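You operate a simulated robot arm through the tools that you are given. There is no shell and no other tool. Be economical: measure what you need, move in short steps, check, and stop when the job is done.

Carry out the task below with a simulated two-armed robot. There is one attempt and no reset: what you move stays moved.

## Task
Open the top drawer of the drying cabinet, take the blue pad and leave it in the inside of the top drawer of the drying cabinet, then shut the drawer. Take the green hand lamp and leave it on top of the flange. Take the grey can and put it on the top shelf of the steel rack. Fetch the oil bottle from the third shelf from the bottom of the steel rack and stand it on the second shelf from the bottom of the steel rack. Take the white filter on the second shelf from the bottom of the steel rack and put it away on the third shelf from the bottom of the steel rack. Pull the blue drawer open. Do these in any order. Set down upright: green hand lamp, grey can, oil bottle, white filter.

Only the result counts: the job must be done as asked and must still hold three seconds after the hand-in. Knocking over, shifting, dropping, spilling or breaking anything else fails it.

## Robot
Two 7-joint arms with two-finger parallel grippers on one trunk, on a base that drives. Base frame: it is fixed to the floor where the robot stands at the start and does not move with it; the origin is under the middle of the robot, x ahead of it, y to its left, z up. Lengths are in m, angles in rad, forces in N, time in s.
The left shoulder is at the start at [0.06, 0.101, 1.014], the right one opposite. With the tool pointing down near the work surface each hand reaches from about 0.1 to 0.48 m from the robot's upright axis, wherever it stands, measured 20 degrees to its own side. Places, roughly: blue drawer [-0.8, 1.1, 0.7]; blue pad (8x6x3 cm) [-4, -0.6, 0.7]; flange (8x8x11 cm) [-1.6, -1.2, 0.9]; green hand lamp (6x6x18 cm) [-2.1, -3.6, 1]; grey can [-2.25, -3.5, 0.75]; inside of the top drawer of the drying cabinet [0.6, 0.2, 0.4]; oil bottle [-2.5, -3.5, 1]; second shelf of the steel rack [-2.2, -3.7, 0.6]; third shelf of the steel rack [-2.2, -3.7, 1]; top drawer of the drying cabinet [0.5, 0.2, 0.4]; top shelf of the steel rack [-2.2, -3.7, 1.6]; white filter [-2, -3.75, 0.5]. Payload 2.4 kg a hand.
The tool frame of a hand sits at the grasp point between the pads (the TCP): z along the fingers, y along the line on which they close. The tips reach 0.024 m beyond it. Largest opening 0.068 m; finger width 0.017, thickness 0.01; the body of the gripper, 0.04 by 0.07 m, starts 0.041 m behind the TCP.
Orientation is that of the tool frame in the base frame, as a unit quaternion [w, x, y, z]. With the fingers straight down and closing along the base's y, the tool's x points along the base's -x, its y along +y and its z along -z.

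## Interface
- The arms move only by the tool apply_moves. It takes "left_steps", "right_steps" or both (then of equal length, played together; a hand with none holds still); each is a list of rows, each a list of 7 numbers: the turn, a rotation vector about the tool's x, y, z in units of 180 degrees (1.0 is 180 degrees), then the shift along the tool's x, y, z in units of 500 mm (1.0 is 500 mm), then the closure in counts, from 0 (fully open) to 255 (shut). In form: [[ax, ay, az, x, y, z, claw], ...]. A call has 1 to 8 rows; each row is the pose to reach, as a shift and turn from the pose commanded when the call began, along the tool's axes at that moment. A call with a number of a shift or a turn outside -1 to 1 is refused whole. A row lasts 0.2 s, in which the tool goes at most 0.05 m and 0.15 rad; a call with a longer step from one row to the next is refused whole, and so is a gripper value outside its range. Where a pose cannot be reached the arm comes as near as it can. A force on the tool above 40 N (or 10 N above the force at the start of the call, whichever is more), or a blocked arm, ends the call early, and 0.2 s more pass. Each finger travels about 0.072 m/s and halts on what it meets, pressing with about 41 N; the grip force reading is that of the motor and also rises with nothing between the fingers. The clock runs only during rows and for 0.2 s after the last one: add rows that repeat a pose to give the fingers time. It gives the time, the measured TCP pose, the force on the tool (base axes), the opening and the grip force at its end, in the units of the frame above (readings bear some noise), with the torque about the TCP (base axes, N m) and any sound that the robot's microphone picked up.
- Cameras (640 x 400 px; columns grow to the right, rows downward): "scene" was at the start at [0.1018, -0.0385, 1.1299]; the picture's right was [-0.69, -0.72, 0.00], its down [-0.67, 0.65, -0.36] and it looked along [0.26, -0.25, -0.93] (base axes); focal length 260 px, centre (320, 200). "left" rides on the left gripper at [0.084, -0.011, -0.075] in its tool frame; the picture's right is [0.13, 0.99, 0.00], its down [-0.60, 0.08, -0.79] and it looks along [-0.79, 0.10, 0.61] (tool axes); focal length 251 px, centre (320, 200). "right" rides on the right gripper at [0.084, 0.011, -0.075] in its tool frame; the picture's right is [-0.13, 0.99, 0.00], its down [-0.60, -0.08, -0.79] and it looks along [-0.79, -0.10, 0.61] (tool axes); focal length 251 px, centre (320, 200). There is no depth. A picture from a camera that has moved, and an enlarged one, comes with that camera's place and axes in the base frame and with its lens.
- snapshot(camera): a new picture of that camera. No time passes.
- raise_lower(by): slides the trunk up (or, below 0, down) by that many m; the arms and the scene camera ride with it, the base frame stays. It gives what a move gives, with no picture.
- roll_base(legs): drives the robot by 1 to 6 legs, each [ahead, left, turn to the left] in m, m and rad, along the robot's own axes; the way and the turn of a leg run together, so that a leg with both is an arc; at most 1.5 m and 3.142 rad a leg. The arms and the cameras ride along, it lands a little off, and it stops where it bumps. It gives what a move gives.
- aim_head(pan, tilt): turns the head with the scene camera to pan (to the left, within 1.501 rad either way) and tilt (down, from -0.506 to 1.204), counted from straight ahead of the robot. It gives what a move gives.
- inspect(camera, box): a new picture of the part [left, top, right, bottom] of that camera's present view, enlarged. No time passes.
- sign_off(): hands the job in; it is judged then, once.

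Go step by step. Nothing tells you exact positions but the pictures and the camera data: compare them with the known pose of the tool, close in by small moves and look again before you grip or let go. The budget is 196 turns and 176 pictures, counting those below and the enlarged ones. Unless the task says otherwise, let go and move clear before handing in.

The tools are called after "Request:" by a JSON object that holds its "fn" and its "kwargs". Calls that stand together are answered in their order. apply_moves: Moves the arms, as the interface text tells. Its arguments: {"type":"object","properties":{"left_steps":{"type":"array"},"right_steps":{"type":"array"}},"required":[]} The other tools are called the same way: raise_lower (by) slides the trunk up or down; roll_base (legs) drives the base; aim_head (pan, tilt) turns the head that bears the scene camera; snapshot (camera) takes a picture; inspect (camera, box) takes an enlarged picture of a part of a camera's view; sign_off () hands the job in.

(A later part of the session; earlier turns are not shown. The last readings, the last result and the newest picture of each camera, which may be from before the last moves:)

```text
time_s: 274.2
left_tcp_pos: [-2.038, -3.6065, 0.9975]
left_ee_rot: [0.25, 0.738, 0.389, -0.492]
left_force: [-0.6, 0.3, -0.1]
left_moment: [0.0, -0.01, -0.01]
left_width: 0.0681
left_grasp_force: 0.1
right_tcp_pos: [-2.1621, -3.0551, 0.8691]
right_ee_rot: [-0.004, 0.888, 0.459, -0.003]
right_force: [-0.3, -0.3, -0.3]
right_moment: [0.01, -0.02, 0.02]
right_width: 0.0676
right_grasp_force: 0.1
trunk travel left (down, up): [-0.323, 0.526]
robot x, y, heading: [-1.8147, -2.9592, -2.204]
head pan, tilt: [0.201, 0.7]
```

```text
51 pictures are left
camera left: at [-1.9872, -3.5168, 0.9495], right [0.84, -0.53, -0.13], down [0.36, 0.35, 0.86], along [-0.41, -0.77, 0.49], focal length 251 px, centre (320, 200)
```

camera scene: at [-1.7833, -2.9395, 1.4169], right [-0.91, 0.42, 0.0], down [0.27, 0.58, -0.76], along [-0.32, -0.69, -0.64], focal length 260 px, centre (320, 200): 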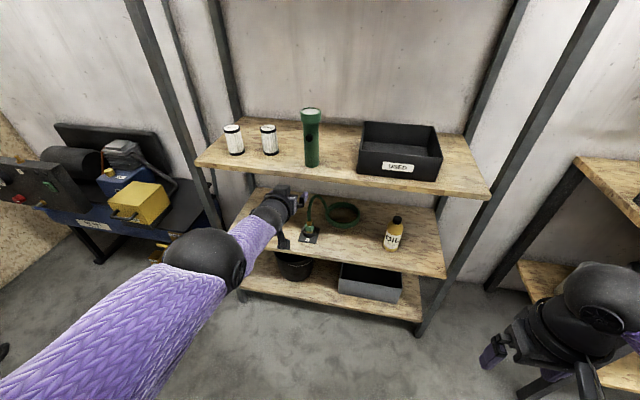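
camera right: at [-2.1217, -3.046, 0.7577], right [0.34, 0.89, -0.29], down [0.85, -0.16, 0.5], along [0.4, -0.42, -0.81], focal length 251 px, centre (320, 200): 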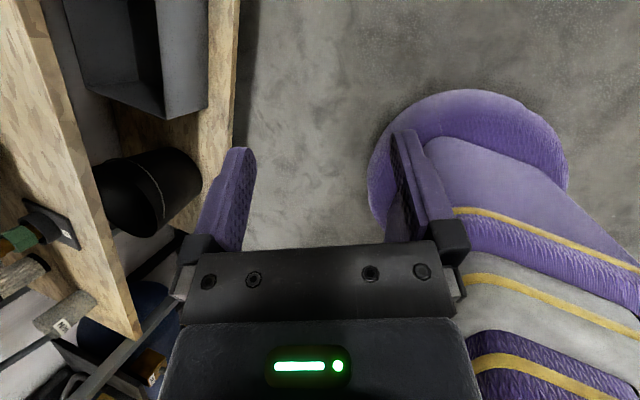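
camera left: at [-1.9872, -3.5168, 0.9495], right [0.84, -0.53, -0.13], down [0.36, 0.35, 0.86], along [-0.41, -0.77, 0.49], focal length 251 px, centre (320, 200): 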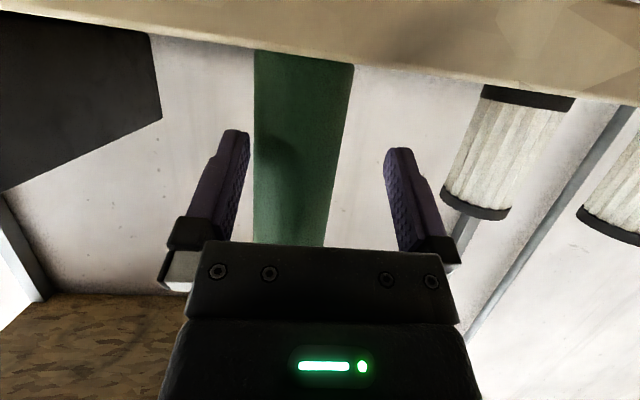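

The hand ended lower than wanted. I'll raise the trunk 3.5 cm and shift 1.2 cm right, then check.

Request:
{"fn": "raise_lower", "kwargs": {"by": 0.035}}

Request:
{"fn": "roll_base", "kwargs": {"legs": [[0.0, -0.013, 0]]}}

Request:
{"fn": "snapshot", "kwargs": {"camera": "left"}}

Request:
{"fn": "snapshot", "kwargs": {"camera": "scene"}}

```text
time_s: 275.0
left_tcp_pos: [-2.0346, -3.6057, 1.0426]
left_ee_rot: [0.253, 0.734, 0.386, -0.498]
left_force: [0.9, 0.3, 0.2]
left_moment: [0.02, 0.02, 0.01]
left_width: 0.0679
left_grasp_force: 0.0
right_tcp_pos: [-2.1604, -3.0544, 0.9048]
right_ee_rot: [-0.005, 0.888, 0.461, -0.002]
right_force: [-0.2, -0.4, 0.2]
right_moment: [0.0, 0.0, 0.01]
right_width: 0.0681
right_grasp_force: 0.1
trunk travel left (down, up): [-0.358, 0.491]
robot x, y, heading: [-1.8136, -2.9568, -2.197]
head pan, tilt: [0.201, 0.7]
```

```text
time_s: 275.7
left_tcp_pos: [-2.0445, -3.5982, 1.043]
left_ee_rot: [0.253, 0.734, 0.386, -0.498]
left_force: [0.0, -0.2, 0.1]
left_moment: [0.01, -0.02, 0.03]
left_width: 0.0679
left_grasp_force: 0.1
right_tcp_pos: [-2.1718, -3.0463, 0.904]
right_ee_rot: [-0.004, 0.888, 0.46, -0.002]
right_force: [0.4, 0.2, -0.5]
right_moment: [0.01, -0.01, 0.02]
right_width: 0.0681
right_grasp_force: 0.1
trunk travel left (down, up): [-0.358, 0.491]
robot x, y, heading: [-1.8272, -2.9546, -2.205]
head pan, tilt: [0.201, 0.7]
```

```text
50 pictures are left
camera left: at [-1.9968, -3.5071, 0.9925], right [0.84, -0.53, -0.13], down [0.37, 0.36, 0.86], along [-0.4, -0.77, 0.5], focal length 251 px, centre (320, 200)
```

left: 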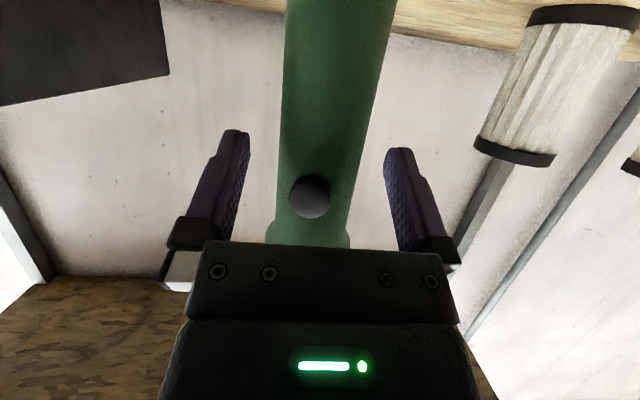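

```text
49 pictures are left
camera scene: at [-1.8862, -3.0579, 1.2961], right [-0.91, 0.42, 0.0], down [0.27, 0.58, -0.76], along [-0.32, -0.69, -0.64], focal length 260 px, centre (320, 200)
```

scene: 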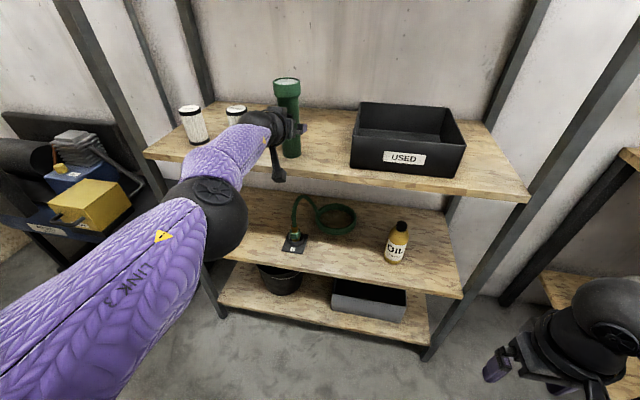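

Aligned. I'll drive 4.5 cm ahead and close on the lamp body.

Request:
{"fn": "roll_base", "kwargs": {"legs": [[0.045, 0, 0]]}}

Request:
{"fn": "snapshot", "kwargs": {"camera": "left"}}

```text
time_s: 276.6
left_tcp_pos: [-2.0711, -3.6345, 1.0423]
left_ee_rot: [0.252, 0.735, 0.385, -0.498]
left_force: [0.7, 0.2, -0.1]
left_moment: [-0.01, 0.03, 0.0]
left_width: 0.0681
left_grasp_force: 0.0
right_tcp_pos: [-2.1976, -3.0816, 0.9034]
right_ee_rot: [-0.004, 0.888, 0.46, -0.002]
right_force: [0.3, 0.2, 1.3]
right_moment: [0.0, 0.0, -0.02]
right_width: 0.0681
right_grasp_force: 0.0
trunk travel left (down, up): [-0.358, 0.491]
robot x, y, heading: [-1.8512, -2.9844, -2.202]
head pan, tilt: [0.201, 0.7]
```

```text
48 pictures are left
camera left: at [-2.0229, -3.5433, 0.9922], right [0.84, -0.53, -0.13], down [0.37, 0.36, 0.86], along [-0.4, -0.77, 0.5], focal length 251 px, centre (320, 200)
```

left: 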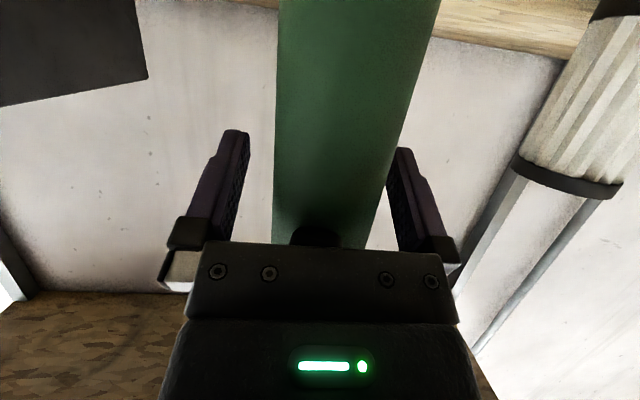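

The lamp's body is at the TCP. I'll close and then lift.

Request:
{"fn": "apply_moves", "kwargs": {"left_steps": [[0, 0, 0, 0, 0, 0, 100], [0, 0, 0, 0, 0, 0, 255], [0, 0, 0, 0, 0, 0, 255], [0, 0, 0, 0, 0, 0, 255]]}}

Request:
{"fn": "raise_lower", "kwargs": {"by": 0.06}}

Request:
{"fn": "snapshot", "kwargs": {"camera": "scene"}}

```text
time_s: 277.6
left_tcp_pos: [-2.0717, -3.6335, 1.0433]
left_ee_rot: [0.253, 0.734, 0.387, -0.498]
left_force: [0.7, -0.9, 1.4]
left_moment: [-0.13, -0.01, 0.02]
left_width: 0.0465
left_grasp_force: 41.2
right_tcp_pos: [-2.1971, -3.0802, 0.9048]
right_ee_rot: [-0.004, 0.887, 0.461, -0.002]
right_force: [-0.3, 0.6, 0.2]
right_moment: [-0.02, 0.02, -0.01]
right_width: 0.068
right_grasp_force: 0.0
trunk travel left (down, up): [-0.358, 0.491]
robot x, y, heading: [-1.8479, -2.9849, -2.206]
head pan, tilt: [0.201, 0.7]
```

```text
time_s: 278.6
left_tcp_pos: [-2.0699, -3.6317, 1.1122]
left_ee_rot: [0.256, 0.729, 0.384, -0.505]
left_force: [-0.5, -0.3, -1.7]
left_moment: [0.0, 0.01, 0.0]
left_width: 0.0461
left_grasp_force: 41.2
right_tcp_pos: [-2.1983, -3.0813, 0.9628]
right_ee_rot: [-0.004, 0.888, 0.461, -0.001]
right_force: [1.0, 0.6, -0.7]
right_moment: [0.0, 0.02, -0.02]
right_width: 0.068
right_grasp_force: 0.0
trunk travel left (down, up): [-0.418, 0.431]
robot x, y, heading: [-1.8518, -2.9863, -2.199]
head pan, tilt: [0.201, 0.7]
```

```text
47 pictures are left
camera scene: at [-1.907, -3.0872, 1.3565], right [-0.91, 0.42, 0.0], down [0.27, 0.59, -0.76], along [-0.32, -0.69, -0.64], focal length 260 px, centre (320, 200)
```

scene: 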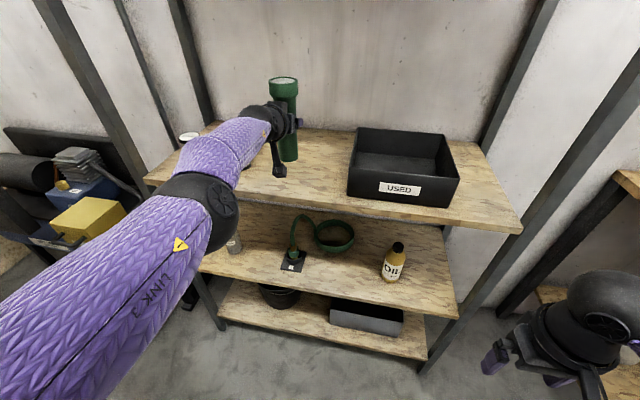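

Lamp in hand (0.17 kg). I'll back out of the rack and retract the arm before turning.

Request:
{"fn": "roll_base", "kwargs": {"legs": [[-0.28, 0, 0]]}}

Request:
{"fn": "apply_moves", "kwargs": {"left_steps": [[0, 0, 0, 0.022, 0, -0.056, 255], [0, 0, 0, 0.043, 0, -0.112, 255], [0, 0, 0, 0.065, 0, -0.168, 255], [0, 0, 0, 0.086, 0, -0.224, 255], [0, 0, 0, 0.108, 0, -0.28, 255], [0, 0, 0, 0.129, 0, -0.336, 255]]}}

Request:
{"fn": "aim_head", "kwargs": {"pan": -1.5, "tilt": 0.4}}

Request:
{"fn": "snapshot", "kwargs": {"camera": "scene"}}

```text
time_s: 280.6
left_tcp_pos: [-1.9081, -3.4082, 1.1132]
left_ee_rot: [0.254, 0.731, 0.383, -0.505]
left_force: [0.2, -0.2, -1.7]
left_moment: [-0.02, -0.01, 0.01]
left_width: 0.0462
left_grasp_force: 41.1
right_tcp_pos: [-2.0338, -2.8583, 0.9646]
right_ee_rot: [-0.003, 0.888, 0.459, -0.003]
right_force: [0.1, -0.8, -1.1]
right_moment: [0.0, 0.02, 0.0]
right_width: 0.0678
right_grasp_force: 0.1
trunk travel left (down, up): [-0.418, 0.431]
robot x, y, heading: [-1.6861, -2.7645, -2.208]
head pan, tilt: [0.201, 0.7]
```

```text
time_s: 282.0
left_tcp_pos: [-1.9088, -3.4068, 1.1114]
left_ee_rot: [0.254, 0.731, 0.382, -0.505]
left_force: [-0.7, -0.2, -1.3]
left_moment: [-0.01, -0.02, 0.04]
left_width: 0.0466
left_grasp_force: 41.3
left hand out of reach, approached as far as the arm can: row 1, 2, 3, 4, 5, 6
right_tcp_pos: [-2.0361, -2.8587, 0.9638]
right_ee_rot: [-0.003, 0.889, 0.459, -0.002]
right_force: [0.5, -1.1, 0.1]
right_moment: [-0.01, 0.02, -0.03]
right_width: 0.0678
right_grasp_force: 0.0
trunk travel left (down, up): [-0.418, 0.431]
robot x, y, heading: [-1.6919, -2.7665, -2.209]
head pan, tilt: [0.201, 0.7]
```

```text
time_s: 283.7
left_tcp_pos: [-1.9068, -3.4062, 1.1126]
left_ee_rot: [0.255, 0.73, 0.383, -0.505]
left_force: [1.0, 0.3, -2.1]
left_moment: [-0.04, -0.03, -0.01]
left_width: 0.0462
left_grasp_force: 41.0
right_tcp_pos: [-2.0349, -2.8583, 0.9643]
right_ee_rot: [-0.003, 0.889, 0.459, -0.002]
right_force: [-0.2, -0.7, -1.0]
right_moment: [-0.03, 0.03, -0.03]
right_width: 0.0681
right_grasp_force: 0.1
trunk travel left (down, up): [-0.418, 0.431]
robot x, y, heading: [-1.6893, -2.7649, -2.208]
head pan, tilt: [-1.499, 0.4]
```

```text
46 pictures are left
camera scene: at [-1.7862, -2.7381, 1.3834], right [0.53, 0.84, 0.0], down [0.33, -0.21, -0.92], along [-0.78, 0.49, -0.39], focal length 260 px, centre (320, 200)
```

scene: 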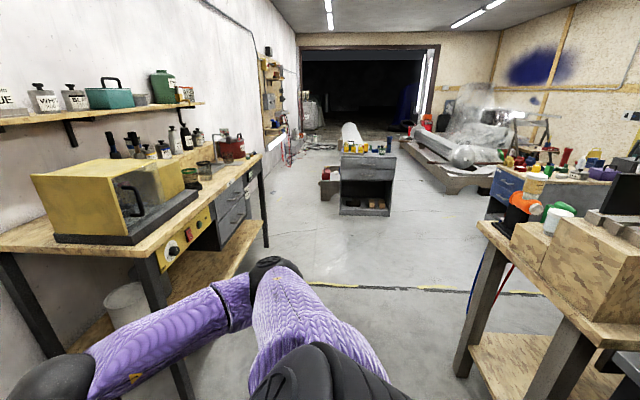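

The aisle to the far small grey cabinet (pad location) is open. I'll turn right toward that aisle, then look at the flange side of the table.

Request:
{"fn": "roll_base", "kwargs": {"legs": [[0, 0, -1.5], [0.5, 0, 0]]}}

Request:
{"fn": "aim_head", "kwargs": {"pan": -1.3, "tilt": 0.4}}

Request:
{"fn": "snapshot", "kwargs": {"camera": "scene"}}

```text
time_s: 290.5
left_tcp_pos: [-2.7676, -2.2772, 1.1128]
left_ee_rot: [-0.167, 0.791, -0.231, -0.541]
left_force: [-0.3, 0.4, -3.0]
left_moment: [-0.02, -0.01, -0.03]
left_width: 0.0461
left_grasp_force: 41.6
right_tcp_pos: [-2.225, -2.1278, 0.963]
right_ee_rot: [-0.004, 0.958, -0.285, 0.001]
right_force: [0.2, 0.0, 0.4]
right_moment: [-0.03, -0.01, 0.03]
right_width: 0.0682
right_grasp_force: 0.1
trunk travel left (down, up): [-0.418, 0.431]
robot x, y, heading: [-2.1185, -2.4725, 2.547]
head pan, tilt: [-1.499, 0.4]
```

```text
time_s: 291.2
left_tcp_pos: [-2.7679, -2.2777, 1.1126]
left_ee_rot: [-0.167, 0.792, -0.231, -0.541]
left_force: [0.3, 0.1, -0.4]
left_moment: [0.0, -0.02, 0.0]
left_width: 0.0462
left_grasp_force: 40.8
right_tcp_pos: [-2.2249, -2.1275, 0.9628]
right_ee_rot: [-0.004, 0.958, -0.286, 0.002]
right_force: [0.3, 0.9, 0.2]
right_moment: [0.01, 0.0, -0.03]
right_width: 0.068
right_grasp_force: 0.1
trunk travel left (down, up): [-0.418, 0.431]
robot x, y, heading: [-2.1165, -2.4678, 2.542]
head pan, tilt: [-1.3, 0.4]
```

```text
45 pictures are left
camera scene: at [-2.1154, -2.3664, 1.3834], right [0.95, -0.32, 0.0], down [-0.12, -0.37, -0.92], along [0.3, 0.87, -0.39], focal length 260 px, centre (320, 200)
```

scene: 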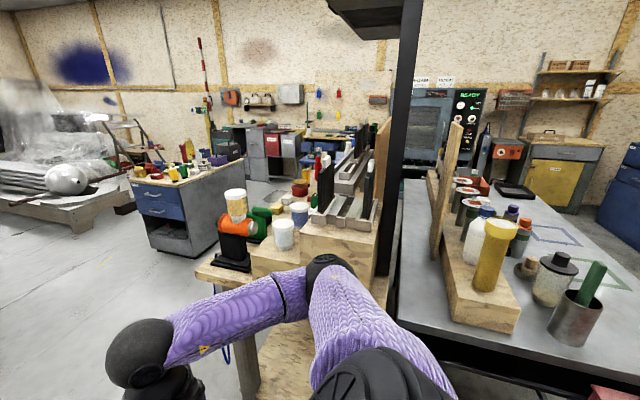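

I can see the other side of the table's divider. I'll zoom where the flange should be (around pixel 340,190).

Request:
{"fn": "inspect", "kwargs": {"camera": "scene", "box": [200, 110, 420, 270]}}

```text
2.50 times, centred on (310, 190) of scene
camera zoom: at [-2.1154, -2.3664, 1.3834], right [0.95, -0.32, 0.0], down [-0.12, -0.37, -0.92], along [0.3, 0.87, -0.39], focal length 649 px, centre (345, 225)
```

zoom: 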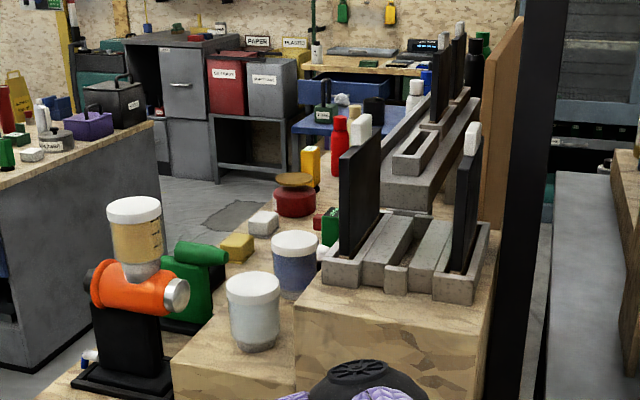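

I can't single out the flange from here. I'll advance 0.5 m along the aisle and look along the other side of the table.

Request:
{"fn": "roll_base", "kwargs": {"legs": [[0.75, 0, 0]]}}

Request:
{"fn": "aim_head", "kwargs": {"pan": -1.5, "tilt": 0.4}}

Request:
{"fn": "inspect", "kwargs": {"camera": "scene", "box": [220, 100, 640, 320]}}

```text
time_s: 295.3
left_tcp_pos: [-3.3883, -1.8479, 1.1128]
left_ee_rot: [-0.167, 0.791, -0.232, -0.54]
left_force: [-0.3, 0.9, -1.8]
left_moment: [0.04, 0.01, 0.02]
left_width: 0.0464
left_grasp_force: 40.9
right_tcp_pos: [-2.8458, -1.701, 0.9644]
right_ee_rot: [-0.004, 0.958, -0.288, 0.001]
right_force: [0.7, -0.3, -0.5]
right_moment: [0.02, -0.03, 0.03]
right_width: 0.0681
right_grasp_force: 0.1
trunk travel left (down, up): [-0.418, 0.431]
robot x, y, heading: [-2.7409, -2.046, 2.541]
head pan, tilt: [-1.3, 0.4]
```

```text
time_s: 296.0
left_tcp_pos: [-3.3891, -1.847, 1.1125]
left_ee_rot: [-0.168, 0.791, -0.233, -0.54]
left_force: [0.0, -0.5, -1.7]
left_moment: [0.02, 0.01, 0.03]
left_width: 0.0464
left_grasp_force: 41.2
right_tcp_pos: [-2.8444, -1.7029, 0.963]
right_ee_rot: [-0.004, 0.957, -0.289, 0.001]
right_force: [-0.6, -1.1, -0.3]
right_moment: [-0.04, 0.02, -0.01]
right_width: 0.0678
right_grasp_force: 0.0
trunk travel left (down, up): [-0.418, 0.431]
robot x, y, heading: [-2.7404, -2.0451, 2.538]
head pan, tilt: [-1.499, 0.4]
```

```text
1.52 times, centred on (430, 210) of scene
camera zoom: at [-2.7198, -1.9493, 1.3834], right [0.86, -0.51, 0.0], down [-0.2, -0.34, -0.92], along [0.47, 0.79, -0.39], focal length 396 px, centre (152, 185)
```

zoom: 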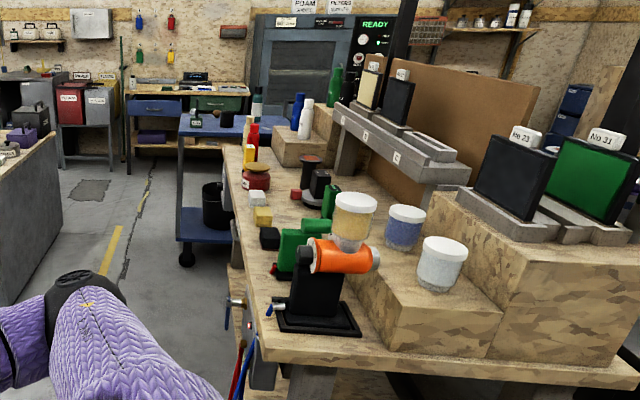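

A dark spool-shaped part at about (312,180) in this zoom matches the flange's place. I'll zoom closer.

Request:
{"fn": "inspect", "kwargs": {"camera": "scene", "box": [370, 170, 470, 250]}}

```text
5.00 times, centred on (420, 210) of scene
camera zoom: at [-2.7198, -1.9493, 1.3834], right [0.86, -0.51, 0.0], down [-0.2, -0.34, -0.92], along [0.47, 0.79, -0.39], focal length 1298 px, centre (-180, 150)
```

zoom: 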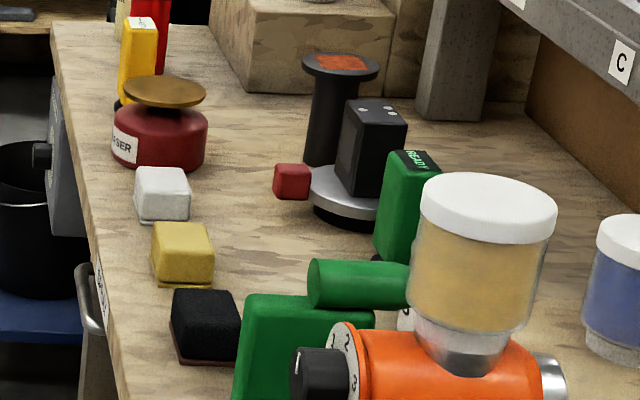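

The black pedestal with the orange-marked disc top is the flange. I'll raise the trunk for clearance, go a bit further, turn to face the bench and slide along the aisle to it.

Request:
{"fn": "raise_lower", "kwargs": {"by": 0.25}}

Request:
{"fn": "roll_base", "kwargs": {"legs": [[0.5, 0, 0], [0, 0, -1.6], [0, 0, -1.569]]}}

Request:
{"fn": "aim_head", "kwargs": {"pan": 0.9, "tilt": 0.6}}

Request:
{"fn": "snapshot", "kwargs": {"camera": "scene"}}

```text
time_s: 298.6
left_tcp_pos: [-3.3821, -1.8524, 1.3899]
left_ee_rot: [-0.173, 0.78, -0.229, -0.557]
left_force: [0.2, 1.0, -2.5]
left_moment: [0.0, 0.02, -0.02]
left_width: 0.0465
left_grasp_force: 40.9
right_tcp_pos: [-2.8444, -1.7015, 1.214]
right_ee_rot: [-0.004, 0.958, -0.288, 0.001]
right_force: [0.4, 0.2, 0.1]
right_moment: [-0.03, -0.02, 0.01]
right_width: 0.0679
right_grasp_force: 0.1
trunk travel left (down, up): [-0.668, 0.181]
robot x, y, heading: [-2.7428, -2.0502, 2.538]
head pan, tilt: [-1.499, 0.4]
```

```text
time_s: 309.3
left_tcp_pos: [-2.5158, -1.9776, 1.3895]
left_ee_rot: [0.554, 0.243, 0.775, -0.183]
left_force: [-0.7, -0.2, -1.2]
left_moment: [0.01, 0.03, 0.0]
left_width: 0.0463
left_grasp_force: 40.9
right_tcp_pos: [-3.056, -2.1105, 1.2137]
right_ee_rot: [-0.002, 0.303, 0.953, -0.004]
right_force: [-0.3, 0.9, 0.5]
right_moment: [0.0, -0.01, -0.01]
right_width: 0.0683
right_grasp_force: 0.2
trunk travel left (down, up): [-0.668, 0.181]
robot x, y, heading: [-3.1529, -1.7613, -0.64]
head pan, tilt: [-1.499, 0.4]
```

```text
time_s: 311.5
left_tcp_pos: [-2.514, -1.978, 1.3899]
left_ee_rot: [0.553, 0.243, 0.776, -0.183]
left_force: [0.2, -0.3, -2.1]
left_moment: [-0.01, 0.0, 0.0]
left_width: 0.0464
left_grasp_force: 40.7
right_tcp_pos: [-3.0561, -2.111, 1.2141]
right_ee_rot: [-0.001, 0.305, 0.952, -0.005]
right_force: [-0.2, 0.6, 0.4]
right_moment: [0.04, 0.01, 0.02]
right_width: 0.0679
right_grasp_force: 0.0
trunk travel left (down, up): [-0.668, 0.181]
robot x, y, heading: [-3.1501, -1.7618, -0.633]
head pan, tilt: [0.901, 0.6]
```

```text
41 pictures are left
camera scene: at [-3.0585, -1.7463, 1.6159], right [0.26, -0.97, 0.0], down [-0.55, -0.15, -0.82], along [0.8, 0.22, -0.57], focal length 260 px, centre (320, 200)
```

scene: 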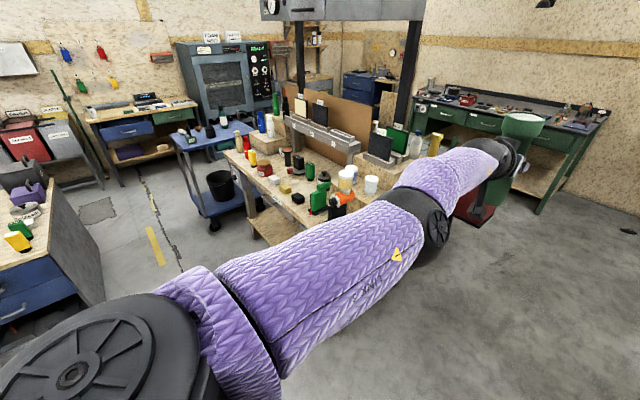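

I'm facing the bench side. I'll slide left 1.2 m along the aisle with the lamp held above everything, then look.

Request:
{"fn": "roll_base", "kwargs": {"legs": [[0, 1.2, 0]]}}

Request:
{"fn": "aim_head", "kwargs": {"pan": 0.0, "tilt": 0.8}}

Request:
{"fn": "snapshot", "kwargs": {"camera": "scene"}}

```text
time_s: 317.6
left_tcp_pos: [-1.7996, -1.0069, 1.3901]
left_ee_rot: [0.553, 0.242, 0.776, -0.183]
left_force: [0.0, 0.2, -1.9]
left_moment: [0.02, -0.01, -0.01]
left_width: 0.0463
left_grasp_force: 41.0
right_tcp_pos: [-2.3407, -1.1401, 1.2138]
right_ee_rot: [-0.001, 0.303, 0.953, -0.004]
right_force: [0.7, 0.3, 0.6]
right_moment: [-0.01, 0.01, 0.01]
right_width: 0.0682
right_grasp_force: 0.0
trunk travel left (down, up): [-0.668, 0.181]
robot x, y, heading: [-2.4353, -0.7903, -0.634]
head pan, tilt: [0.901, 0.6]
```

```text
time_s: 318.8
left_tcp_pos: [-1.7982, -1.0074, 1.3906]
left_ee_rot: [0.554, 0.242, 0.776, -0.182]
left_force: [-0.3, 1.0, -1.6]
left_moment: [0.01, 0.01, 0.03]
left_width: 0.0462
left_grasp_force: 41.0
right_tcp_pos: [-2.3416, -1.1406, 1.214]
right_ee_rot: [-0.001, 0.303, 0.953, -0.004]
right_force: [0.5, -0.1, -0.6]
right_moment: [-0.03, 0.0, -0.01]
right_width: 0.0683
right_grasp_force: 0.0
trunk travel left (down, up): [-0.668, 0.181]
robot x, y, heading: [-2.4369, -0.7919, -0.636]
head pan, tilt: [0.0, 0.799]
```

```text
40 pictures are left
camera scene: at [-2.364, -0.8477, 1.599], right [-0.59, -0.81, 0.0], down [-0.58, 0.42, -0.7], along [0.56, -0.41, -0.72], focal length 260 px, centre (320, 200)
```

scene: 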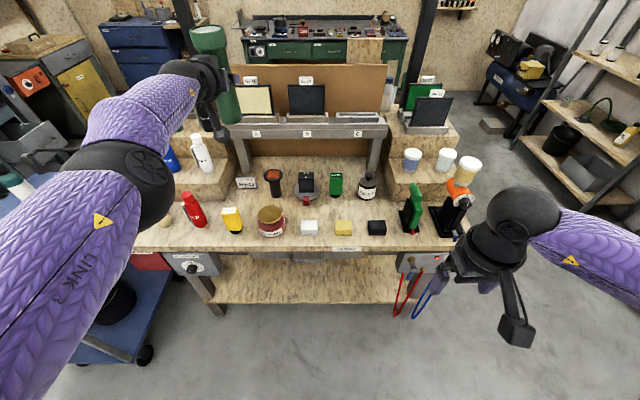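

The flange top is at about (−1.635, −1.152, 0.955), 0.217 m ahead of the lamp and 2 cm right. I'll restore the grip pitch, move the lamp over it while high, then lower the trunk.

Request:
{"fn": "apply_moves", "kwargs": {"left_steps": [[0, 0.019, 0, 0, 0, 0, 255], [0, 0.019, 0, 0, 0, 0, 255]]}}

Request:
{"fn": "roll_base", "kwargs": {"legs": [[0.2, -0.02, 0]]}}

Request:
{"fn": "raise_lower", "kwargs": {"by": -0.23}}

Request:
{"fn": "aim_head", "kwargs": {"pan": 0.3, "tilt": 0.6}}

Request:
{"fn": "snapshot", "kwargs": {"camera": "scene"}}

Request:
{"fn": "snapshot", "kwargs": {"camera": "left"}}

```text
time_s: 319.4
left_tcp_pos: [-1.8023, -1.0055, 1.3901]
left_ee_rot: [0.53, 0.247, 0.792, -0.175]
left_force: [0.2, 0.5, -1.2]
left_moment: [-0.02, 0.04, -0.01]
left_width: 0.0462
left_grasp_force: 41.1
left hand out of reach, approached as far as the arm can: row 1, 2
right_tcp_pos: [-2.3415, -1.1409, 1.2134]
right_ee_rot: [-0.002, 0.303, 0.953, -0.004]
right_force: [0.0, 0.3, 0.6]
right_moment: [-0.01, -0.01, 0.02]
right_width: 0.0682
right_grasp_force: 0.1
trunk travel left (down, up): [-0.668, 0.181]
robot x, y, heading: [-2.4359, -0.7916, -0.638]
head pan, tilt: [0.0, 0.799]
```

```text
time_s: 321.0
left_tcp_pos: [-1.6524, -1.1392, 1.3904]
left_ee_rot: [0.53, 0.248, 0.791, -0.176]
left_force: [0.6, -0.2, -1.0]
left_moment: [-0.02, 0.01, 0.01]
left_width: 0.0459
left_grasp_force: 40.9
right_tcp_pos: [-2.1909, -1.2756, 1.2132]
right_ee_rot: [-0.002, 0.303, 0.953, -0.004]
right_force: [-0.3, 0.0, 1.8]
right_moment: [0.02, -0.01, -0.01]
right_width: 0.0679
right_grasp_force: 0.0
trunk travel left (down, up): [-0.668, 0.181]
robot x, y, heading: [-2.2867, -0.932, -0.639]
head pan, tilt: [0.0, 0.799]
```

```text
time_s: 323.4
left_tcp_pos: [-1.6474, -1.144, 1.1368]
left_ee_rot: [0.516, 0.249, 0.802, -0.169]
left_force: [0.4, 0.0, -1.5]
left_moment: [0.01, 0.01, 0.01]
left_width: 0.0464
left_grasp_force: 41.1
right_tcp_pos: [-2.1917, -1.2756, 0.9843]
right_ee_rot: [-0.002, 0.302, 0.953, -0.005]
right_force: [0.8, 0.7, 1.0]
right_moment: [0.01, 0.01, 0.01]
right_width: 0.068
right_grasp_force: 0.1
trunk travel left (down, up): [-0.438, 0.411]
robot x, y, heading: [-2.2858, -0.9244, -0.636]
head pan, tilt: [0.0, 0.799]
```

```text
time_s: 324.2
left_tcp_pos: [-1.6468, -1.1426, 1.138]
left_ee_rot: [0.516, 0.25, 0.802, -0.17]
left_force: [-0.5, -0.1, -1.4]
left_moment: [0.0, 0.05, -0.03]
left_width: 0.0462
left_grasp_force: 40.3
right_tcp_pos: [-2.191, -1.2745, 0.9838]
right_ee_rot: [-0.001, 0.302, 0.953, -0.004]
right_force: [-0.2, -0.6, 0.4]
right_moment: [0.0, -0.01, -0.01]
right_width: 0.068
right_grasp_force: 0.0
trunk travel left (down, up): [-0.438, 0.411]
robot x, y, heading: [-2.2873, -0.9284, -0.634]
head pan, tilt: [0.3, 0.6]
```

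```text
39 pictures are left
camera scene: at [-2.1842, -0.9717, 1.3852], right [-0.33, -0.94, 0.0], down [-0.53, 0.19, -0.82], along [0.78, -0.27, -0.57], focal length 260 px, centre (320, 200)
```

scene: 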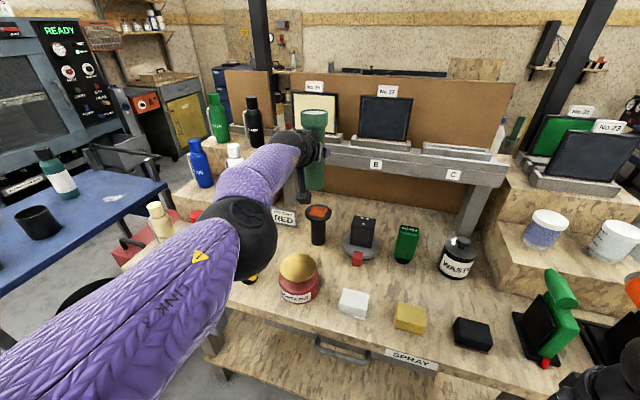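

```text
38 pictures are left
camera left: at [-1.7372, -1.0919, 1.0906], right [0.53, 0.84, -0.13], down [-0.34, 0.35, 0.87], along [0.78, -0.42, 0.47], focal length 251 px, centre (320, 200)
```

left: 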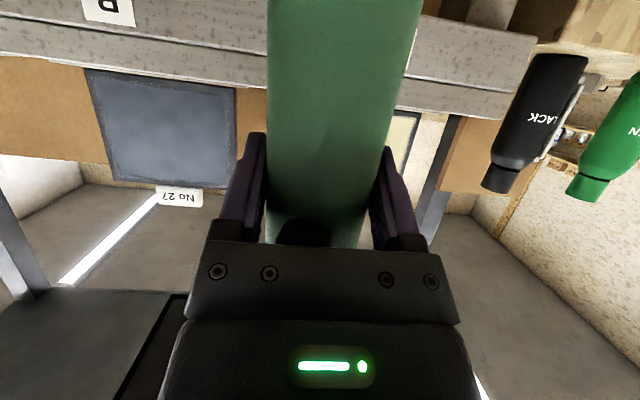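

The lamp is nearly above the flange (about 1 cm off). I'll correct pitch, nudge ahead 1 cm and lower further.

Request:
{"fn": "apply_moves", "kwargs": {"left_steps": [[0, -0.0118, 0, -0.007, 0, 0.019, 255], [0, -0.0118, 0, -0.007, 0, 0.019, 255]]}}

Request:
{"fn": "raise_lower", "kwargs": {"by": -0.05}}

Request:
{"fn": "inspect", "kwargs": {"camera": "scene", "box": [220, 90, 400, 270]}}

```text
time_s: 324.8
left_tcp_pos: [-1.6429, -1.1449, 1.1376]
left_ee_rot: [0.532, 0.246, 0.791, -0.174]
left_force: [-0.2, 0.4, -1.5]
left_moment: [-0.01, -0.02, 0.0]
left_width: 0.0461
left_grasp_force: 40.9
left hand out of reach, approached as far as the arm can: row 1, 2
right_tcp_pos: [-2.1911, -1.2759, 0.9843]
right_ee_rot: [-0.001, 0.302, 0.953, -0.004]
right_force: [-0.2, 0.0, 0.2]
right_moment: [-0.01, -0.02, -0.01]
right_width: 0.0681
right_grasp_force: 0.0
trunk travel left (down, up): [-0.438, 0.411]
robot x, y, heading: [-2.2853, -0.9238, -0.629]
head pan, tilt: [0.3, 0.6]
```

```text
time_s: 325.7
left_tcp_pos: [-1.6415, -1.1459, 1.0819]
left_ee_rot: [0.528, 0.247, 0.794, -0.173]
left_force: [-0.5, 0.6, -2.3]
left_moment: [-0.04, -0.03, 0.02]
left_width: 0.0461
left_grasp_force: 41.2
right_tcp_pos: [-2.1915, -1.2741, 0.9349]
right_ee_rot: [-0.002, 0.302, 0.953, -0.005]
right_force: [-0.5, -0.3, -0.3]
right_moment: [0.0, -0.03, -0.02]
right_width: 0.0678
right_grasp_force: 0.0
trunk travel left (down, up): [-0.388, 0.461]
robot x, y, heading: [-2.2869, -0.9256, -0.634]
head pan, tilt: [0.3, 0.6]
```

```text
2.22 times, centred on (310, 180) of scene
camera zoom: at [-2.179, -0.9754, 1.335], right [-0.33, -0.95, 0.0], down [-0.53, 0.18, -0.82], along [0.78, -0.27, -0.57], focal length 577 px, centre (342, 244)
```

zoom: 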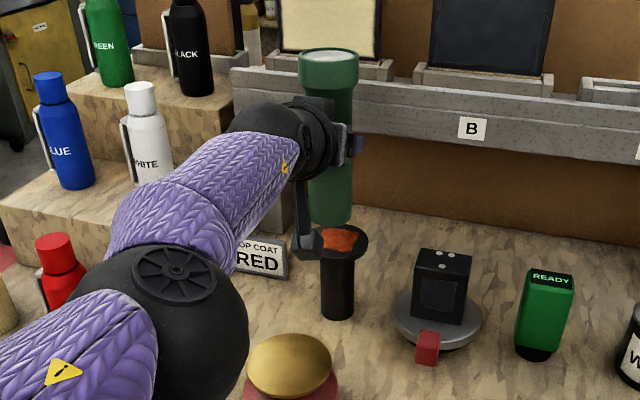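

The lamp is about 8 mm left of the flange's centre and 3 cm above it. I'll shift right and lower gently with the trunk.

Request:
{"fn": "roll_base", "kwargs": {"legs": [[0, -0.008, 0]]}}

Request:
{"fn": "raise_lower", "kwargs": {"by": -0.018}}

Request:
{"fn": "inspect", "kwargs": {"camera": "scene", "box": [260, 120, 380, 240]}}

```text
time_s: 326.4
left_tcp_pos: [-1.6472, -1.1522, 1.082]
left_ee_rot: [0.528, 0.248, 0.794, -0.174]
left_force: [-0.6, 0.2, -1.4]
left_moment: [0.03, 0.01, -0.02]
left_width: 0.0462
left_grasp_force: 41.0
right_tcp_pos: [-2.1956, -1.2819, 0.9339]
right_ee_rot: [-0.001, 0.303, 0.953, -0.004]
right_force: [0.5, -0.4, 0.3]
right_moment: [-0.01, 0.01, 0.01]
right_width: 0.0679
right_grasp_force: 0.0
trunk travel left (down, up): [-0.388, 0.461]
robot x, y, heading: [-2.2922, -0.9379, -0.63]
head pan, tilt: [0.3, 0.6]
```

```text
time_s: 327.1
left_tcp_pos: [-1.6443, -1.1537, 1.0621]
left_ee_rot: [0.526, 0.248, 0.795, -0.173]
left_force: [-0.7, 0.0, -2.0]
left_moment: [-0.02, -0.01, -0.01]
left_width: 0.0463
left_grasp_force: 41.0
right_tcp_pos: [-2.1972, -1.2813, 0.9164]
right_ee_rot: [-0.001, 0.302, 0.953, -0.004]
right_force: [0.1, -0.1, -0.3]
right_moment: [0.02, 0.01, 0.02]
right_width: 0.0678
right_grasp_force: 0.0
trunk travel left (down, up): [-0.37, 0.479]
robot x, y, heading: [-2.2902, -0.9373, -0.632]
head pan, tilt: [0.3, 0.6]
```

```text
3.33 times, centred on (320, 180) of scene
camera zoom: at [-2.1815, -0.9836, 1.3168], right [-0.33, -0.95, 0.0], down [-0.53, 0.18, -0.82], along [0.78, -0.27, -0.57], focal length 866 px, centre (320, 267)
```

zoom: 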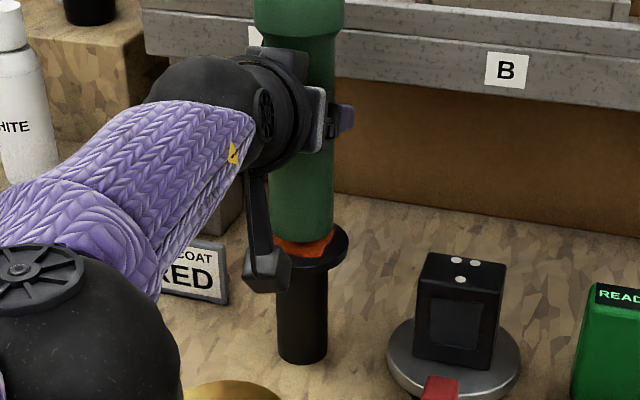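

Well centred. I'll lower millimetre-wise until contact.

Request:
{"fn": "raise_lower", "kwargs": {"by": -0.004}}

Request:
{"fn": "raise_lower", "kwargs": {"by": -0.004}}

```text
time_s: 327.6
left_tcp_pos: [-1.6453, -1.1526, 1.0582]
left_ee_rot: [0.526, 0.247, 0.795, -0.173]
left_force: [0.3, 0.7, -1.6]
left_moment: [-0.02, 0.02, 0.0]
left_width: 0.0462
left_grasp_force: 40.8
right_tcp_pos: [-2.1971, -1.2804, 0.9128]
right_ee_rot: [-0.002, 0.303, 0.953, -0.004]
right_force: [-0.6, 0.8, 0.1]
right_moment: [0.0, 0.01, -0.04]
right_width: 0.0681
right_grasp_force: 0.1
trunk travel left (down, up): [-0.366, 0.483]
robot x, y, heading: [-2.2898, -0.9346, -0.634]
head pan, tilt: [0.3, 0.6]
```

```text
time_s: 328.2
left_tcp_pos: [-1.6452, -1.1539, 1.055]
left_ee_rot: [0.526, 0.248, 0.795, -0.173]
left_force: [1.1, 0.7, -0.6]
left_moment: [-0.01, -0.01, 0.03]
left_width: 0.0466
left_grasp_force: 41.4
right_tcp_pos: [-2.1962, -1.2817, 0.9079]
right_ee_rot: [-0.001, 0.303, 0.953, -0.005]
right_force: [-0.2, 0.6, 0.3]
right_moment: [0.0, 0.02, 0.01]
right_width: 0.0681
right_grasp_force: 0.1
trunk travel left (down, up): [-0.362, 0.487]
robot x, y, heading: [-2.2932, -0.9334, -0.636]
head pan, tilt: [0.3, 0.6]
```

Request:
{"fn": "raise_lower", "kwargs": {"by": -0.002}}

Request:
{"fn": "raise_lower", "kwargs": {"by": -0.002}}

```text
time_s: 328.7
left_tcp_pos: [-1.6439, -1.1543, 1.0509]
left_ee_rot: [0.526, 0.248, 0.795, -0.174]
left_force: [0.8, -0.7, -1.7]
left_moment: [0.02, 0.0, -0.02]
left_width: 0.0463
left_grasp_force: 40.9
right_tcp_pos: [-2.1966, -1.2804, 0.9059]
right_ee_rot: [0.0, 0.302, 0.953, -0.005]
right_force: [0.2, -0.4, -0.4]
right_moment: [-0.01, 0.0, -0.03]
right_width: 0.0678
right_grasp_force: 0.0
trunk travel left (down, up): [-0.36, 0.489]
robot x, y, heading: [-2.2903, -0.9363, -0.635]
head pan, tilt: [0.3, 0.6]
```

```text
time_s: 329.2
left_tcp_pos: [-1.6441, -1.1534, 1.0513]
left_ee_rot: [0.526, 0.248, 0.795, -0.174]
left_force: [0.9, -0.4, 2.1]
left_moment: [-0.04, -0.09, 0.02]
left_width: 0.0463
left_grasp_force: 41.4
right_tcp_pos: [-2.1969, -1.2803, 0.9046]
right_ee_rot: [-0.001, 0.302, 0.953, -0.004]
right_force: [-0.5, 0.1, -0.2]
right_moment: [0.02, 0.0, 0.01]
right_width: 0.0682
right_grasp_force: 0.1
trunk travel left (down, up): [-0.358, 0.491]
robot x, y, heading: [-2.2926, -0.9355, -0.634]
head pan, tilt: [0.3, 0.6]
```

Contact. One more millimetre or two, then open slowly.

Request:
{"fn": "raise_lower", "kwargs": {"by": -0.002}}

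Request:
{"fn": "apply_moves", "kwargs": {"left_steps": [[0, 0, 0, 0, 0, 0, 230], [0, 0, 0, 0, 0, 0, 180], [0, 0, 0, 0, 0, 0, 120], [0, 0, 0, 0, 0, 0, 60], [0, 0, 0, 0, 0, 0, 0], [0, 0, 0, 0, 0, 0, 0]]}}

Request:
{"fn": "inspect", "kwargs": {"camera": "scene", "box": [240, 80, 400, 240]}}

Request:
{"fn": "snapshot", "kwargs": {"camera": "left"}}

```text
time_s: 329.7
left_tcp_pos: [-1.6441, -1.1534, 1.051]
left_ee_rot: [0.528, 0.248, 0.793, -0.174]
left_force: [2.8, -1.3, 14.9]
left_moment: [-0.2, -0.58, -0.01]
left_width: 0.0461
left_grasp_force: 41.1
right_tcp_pos: [-2.197, -1.2805, 0.9016]
right_ee_rot: [-0.001, 0.303, 0.953, -0.005]
right_force: [0.1, -0.1, 0.5]
right_moment: [-0.01, 0.05, 0.01]
right_width: 0.0678
right_grasp_force: 0.1
trunk travel left (down, up): [-0.356, 0.493]
robot x, y, heading: [-2.2895, -0.9339, -0.628]
head pan, tilt: [0.3, 0.6]
```

```text
time_s: 331.1
left_tcp_pos: [-1.6441, -1.1525, 1.0478]
left_ee_rot: [0.526, 0.249, 0.794, -0.174]
left_force: [-0.6, -0.2, -0.2]
left_moment: [-0.01, 0.03, 0.0]
left_width: 0.0679
left_grasp_force: 0.1
right_tcp_pos: [-2.196, -1.2811, 0.9022]
right_ee_rot: [-0.001, 0.303, 0.953, -0.003]
right_force: [-0.3, 0.0, -0.8]
right_moment: [-0.06, -0.02, 0.02]
right_width: 0.0678
right_grasp_force: 0.0
trunk travel left (down, up): [-0.356, 0.493]
robot x, y, heading: [-2.2931, -0.9332, -0.632]
head pan, tilt: [0.3, 0.6]
```

```text
2.50 times, centred on (320, 160) of scene
camera zoom: at [-2.1797, -0.985, 1.3027], right [-0.33, -0.95, 0.0], down [-0.53, 0.18, -0.82], along [0.78, -0.27, -0.57], focal length 649 px, centre (320, 300)
```

zoom: 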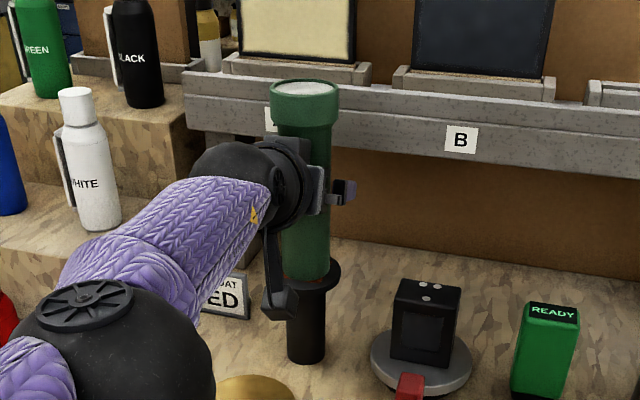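

```text
34 pictures are left
camera left: at [-1.7332, -1.1041, 0.9992], right [0.53, 0.84, -0.13], down [-0.35, 0.36, 0.86], along [0.77, -0.41, 0.49], focal length 251 px, centre (320, 200)
```

left: 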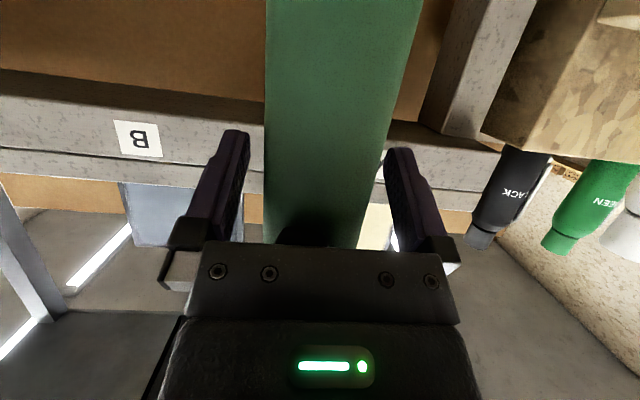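

The lamp stands on the flange with the fingers open around it. I'll drive straight back.

Request:
{"fn": "roll_base", "kwargs": {"legs": [[-0.13, 0, 0]]}}

Request:
{"fn": "inspect", "kwargs": {"camera": "scene", "box": [220, 60, 420, 260]}}

```text
time_s: 332.4
left_tcp_pos: [-1.7472, -1.0788, 1.0478]
left_ee_rot: [0.527, 0.248, 0.794, -0.174]
left_force: [-0.1, 0.0, 0.1]
left_moment: [-0.02, 0.01, 0.01]
left_width: 0.0679
left_grasp_force: 0.0
right_tcp_pos: [-2.3006, -1.2048, 0.902]
right_ee_rot: [-0.002, 0.303, 0.953, -0.004]
right_force: [-0.4, 0.6, -0.3]
right_moment: [-0.01, 0.0, -0.02]
right_width: 0.068
right_grasp_force: 0.0
trunk travel left (down, up): [-0.356, 0.493]
robot x, y, heading: [-2.3948, -0.8587, -0.632]
head pan, tilt: [0.3, 0.6]
```

```text
2.00 times, centred on (320, 160) of scene
camera zoom: at [-2.2839, -0.9085, 1.3028], right [-0.33, -0.94, 0.0], down [-0.53, 0.18, -0.83], along [0.78, -0.27, -0.56], focal length 519 px, centre (320, 280)
```

zoom: 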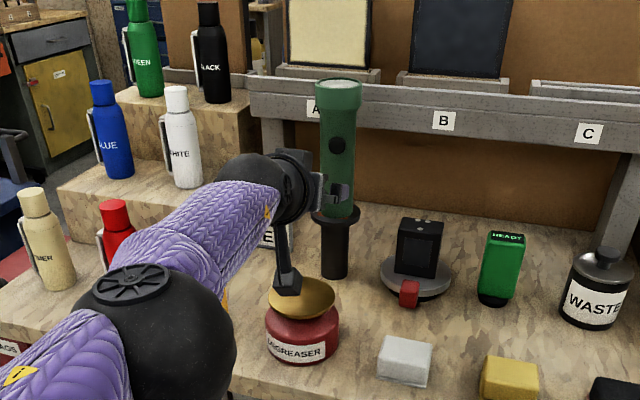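

The lamp stands upright on the flange. I'll raise the trunk for clearance and back away, then head to the blue pad.

Request:
{"fn": "raise_lower", "kwargs": {"by": 0.15}}

Request:
{"fn": "roll_base", "kwargs": {"legs": [[-0.17, 0, 0], [0, -1.2, 0]]}}

Request:
{"fn": "aim_head", "kwargs": {"pan": -1.5, "tilt": 0.4}}

Request:
{"fn": "snapshot", "kwargs": {"camera": "scene"}}

```text
time_s: 334.1
left_tcp_pos: [-1.7556, -1.0726, 1.2293]
left_ee_rot: [0.547, 0.244, 0.781, -0.18]
left_force: [0.0, 0.2, -0.3]
left_moment: [0.0, 0.0, -0.03]
left_width: 0.0681
left_grasp_force: 0.1
right_tcp_pos: [-2.3003, -1.2048, 1.0518]
right_ee_rot: [-0.001, 0.303, 0.953, -0.005]
right_force: [1.1, -0.5, -0.1]
right_moment: [0.0, 0.0, 0.01]
right_width: 0.0679
right_grasp_force: 0.0
trunk travel left (down, up): [-0.506, 0.343]
robot x, y, heading: [-2.3936, -0.8572, -0.633]
head pan, tilt: [0.3, 0.6]
```

```text
time_s: 341.3
left_tcp_pos: [-2.6042, -1.9355, 1.2313]
left_ee_rot: [0.545, 0.245, 0.781, -0.181]
left_force: [-0.4, 0.2, 0.6]
left_moment: [0.01, 0.01, -0.01]
left_width: 0.0679
left_grasp_force: 0.1
right_tcp_pos: [-3.1505, -2.0661, 1.0518]
right_ee_rot: [-0.002, 0.305, 0.952, -0.003]
right_force: [-0.9, -0.3, -0.7]
right_moment: [0.01, 0.0, 0.01]
right_width: 0.0677
right_grasp_force: 0.1
trunk travel left (down, up): [-0.506, 0.343]
robot x, y, heading: [-3.243, -1.7191, -0.639]
head pan, tilt: [0.3, 0.6]
```

```text
time_s: 343.1
left_tcp_pos: [-2.6048, -1.936, 1.2297]
left_ee_rot: [0.545, 0.246, 0.781, -0.182]
left_force: [-0.1, 0.3, -0.6]
left_moment: [-0.03, -0.02, -0.04]
left_width: 0.068
left_grasp_force: 0.1
right_tcp_pos: [-3.1498, -2.066, 1.0526]
right_ee_rot: [-0.001, 0.305, 0.952, -0.004]
right_force: [0.3, 0.7, -0.3]
right_moment: [0.02, -0.02, 0.0]
right_width: 0.0677
right_grasp_force: 0.0
trunk travel left (down, up): [-0.506, 0.343]
robot x, y, heading: [-3.2424, -1.7165, -0.636]
head pan, tilt: [-1.499, 0.4]
```

```text
32 pictures are left
camera scene: at [-3.28, -1.8083, 1.4719], right [-0.84, 0.54, 0.0], down [0.21, 0.33, -0.92], along [-0.49, -0.78, -0.39], focal length 260 px, centre (320, 200)
```

scene: 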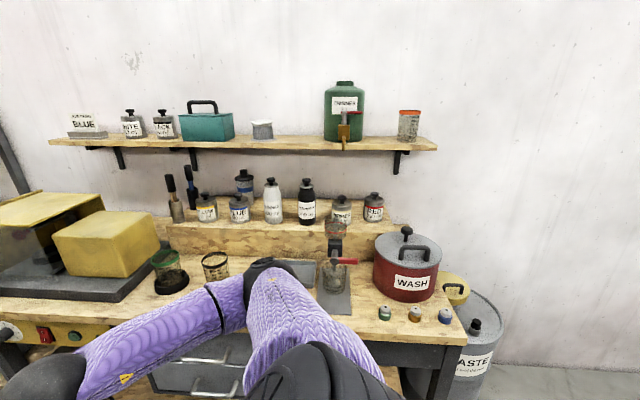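

I'll turn left to face the small cabinet at the aisle's far side and approach it.

Request:
{"fn": "roll_base", "kwargs": {"legs": [[0, 0, 1.57], [0, 0, 1.577], [0.35, 0, 0]]}}

Request:
{"fn": "aim_head", "kwargs": {"pan": -0.2, "tilt": 0.6}}

Request:
{"fn": "snapshot", "kwargs": {"camera": "scene"}}

```text
time_s: 353.0
left_tcp_pos: [-4.1636, -1.2924, 1.2307]
left_ee_rot: [-0.181, 0.78, -0.245, -0.546]
left_force: [0.0, 0.5, -1.4]
left_moment: [-0.04, -0.06, -0.01]
left_width: 0.068
left_grasp_force: 0.1
right_tcp_pos: [-3.6181, -1.1611, 1.0518]
right_ee_rot: [-0.004, 0.953, -0.304, 0.002]
right_force: [0.1, -0.5, -1.4]
right_moment: [-0.02, -0.01, 0.0]
right_width: 0.0679
right_grasp_force: 0.1
trunk travel left (down, up): [-0.506, 0.343]
robot x, y, heading: [-3.526, -1.5082, 2.507]
head pan, tilt: [-1.499, 0.4]
```

```text
time_s: 354.4
left_tcp_pos: [-4.1627, -1.2924, 1.2296]
left_ee_rot: [-0.181, 0.78, -0.245, -0.546]
left_force: [0.3, 0.5, -0.4]
left_moment: [0.01, 0.02, -0.05]
left_width: 0.068
left_grasp_force: 0.0
right_tcp_pos: [-3.6182, -1.1609, 1.0524]
right_ee_rot: [-0.004, 0.953, -0.304, 0.002]
right_force: [0.1, 0.5, -0.4]
right_moment: [-0.03, -0.03, -0.01]
right_width: 0.0682
right_grasp_force: 0.1
trunk travel left (down, up): [-0.506, 0.343]
robot x, y, heading: [-3.5228, -1.5065, 2.505]
head pan, tilt: [-0.201, 0.6]
```

```text
31 pictures are left
camera scene: at [-3.602, -1.4308, 1.4536], right [0.74, 0.67, 0.0], down [0.38, -0.42, -0.82], along [-0.55, 0.61, -0.57], focal length 260 px, centre (320, 200)
```

scene: 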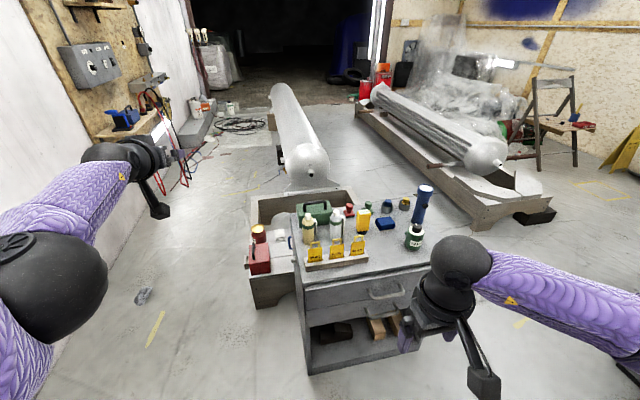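

The blue pad is on the small cabinet near (−3.99, −0.57). I'll zoom to see its orientation and neighbours.

Request:
{"fn": "inspect", "kwargs": {"camera": "scene", "box": [330, 170, 450, 270]}}

```text
4.00 times, centred on (390, 220) of scene
camera zoom: at [-3.602, -1.4308, 1.4536], right [0.74, 0.67, 0.0], down [0.38, -0.42, -0.82], along [-0.55, 0.61, -0.57], focal length 1039 px, centre (40, 120)
```

zoom: 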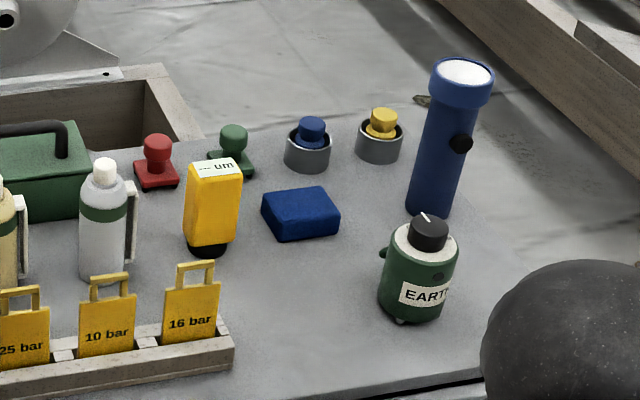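

The pad's short (6 cm) side points away from me (about 0.1 rad left of my heading), so I'll grip it front-to-back with the fingers pointing down. I'll turn the left hand to that pose now.

Request:
{"fn": "apply_moves", "kwargs": {"left_steps": [[0.0221, 0.0244, 0.0316, 0.012, 0, -0.035, 0], [0.0441, 0.0488, 0.0632, 0.025, 0, -0.071, 0], [0.0662, 0.0733, 0.0947, 0.037, 0, -0.106, 0], [0.0883, 0.0977, 0.1263, 0.05, 0, -0.142, 0], [0.1104, 0.1221, 0.1579, 0.062, 0, -0.177, 0], [0.1324, 0.1465, 0.1895, 0.074, 0, -0.212, 0], [0.1545, 0.1709, 0.2211, 0.087, 0, -0.248, 0], [0.1766, 0.1954, 0.2526, 0.099, 0, -0.283, 0]]}}

Request:
{"fn": "apply_moves", "kwargs": {"left_steps": [[0.0221, 0.0244, 0.0316, 0, 0, 0, 0], [0.0441, 0.0488, 0.0632, 0, 0, 0, 0], [0.0662, 0.0733, 0.0947, 0, 0, 0, 0], [0.0883, 0.0977, 0.1263, 0, 0, 0, 0], [0.1103, 0.122, 0.1579, 0, 0, 0, 0]]}}

```text
time_s: 356.2
left_tcp_pos: [-4.0401, -1.3806, 1.2306]
left_ee_rot: [0.081, -0.674, 0.695, 0.235]
left_force: [0.4, -0.3, 0.6]
left_moment: [0.0, 0.0, -0.01]
left_width: 0.0682
left_grasp_force: 0.2
left hand out of reach, approached as far as the arm can: row 1, 2, 3, 4
right_tcp_pos: [-3.6176, -1.1612, 1.0517]
right_ee_rot: [-0.005, 0.953, -0.304, 0.001]
right_force: [-0.5, -1.1, 0.0]
right_moment: [0.04, -0.01, -0.03]
right_width: 0.0679
right_grasp_force: 0.0
trunk travel left (down, up): [-0.506, 0.343]
robot x, y, heading: [-3.5227, -1.5089, 2.504]
head pan, tilt: [-0.201, 0.6]
```

```text
time_s: 357.4
left_tcp_pos: [-4.0261, -1.3896, 1.2289]
left_ee_rot: [0.003, -0.493, 0.87, -0.005]
left_force: [-0.7, 0.3, 0.6]
left_moment: [-0.01, -0.02, 0.02]
left_width: 0.0679
left_grasp_force: 0.1
left hand out of reach, approached as far as the arm can: row 4, 5
right_tcp_pos: [-3.6186, -1.16, 1.0512]
right_ee_rot: [-0.004, 0.953, -0.303, 0.001]
right_force: [0.3, 0.2, -0.3]
right_moment: [-0.02, 0.01, 0.01]
right_width: 0.0682
right_grasp_force: 0.0
trunk travel left (down, up): [-0.506, 0.343]
robot x, y, heading: [-3.5244, -1.5087, 2.503]
head pan, tilt: [-0.201, 0.6]
```

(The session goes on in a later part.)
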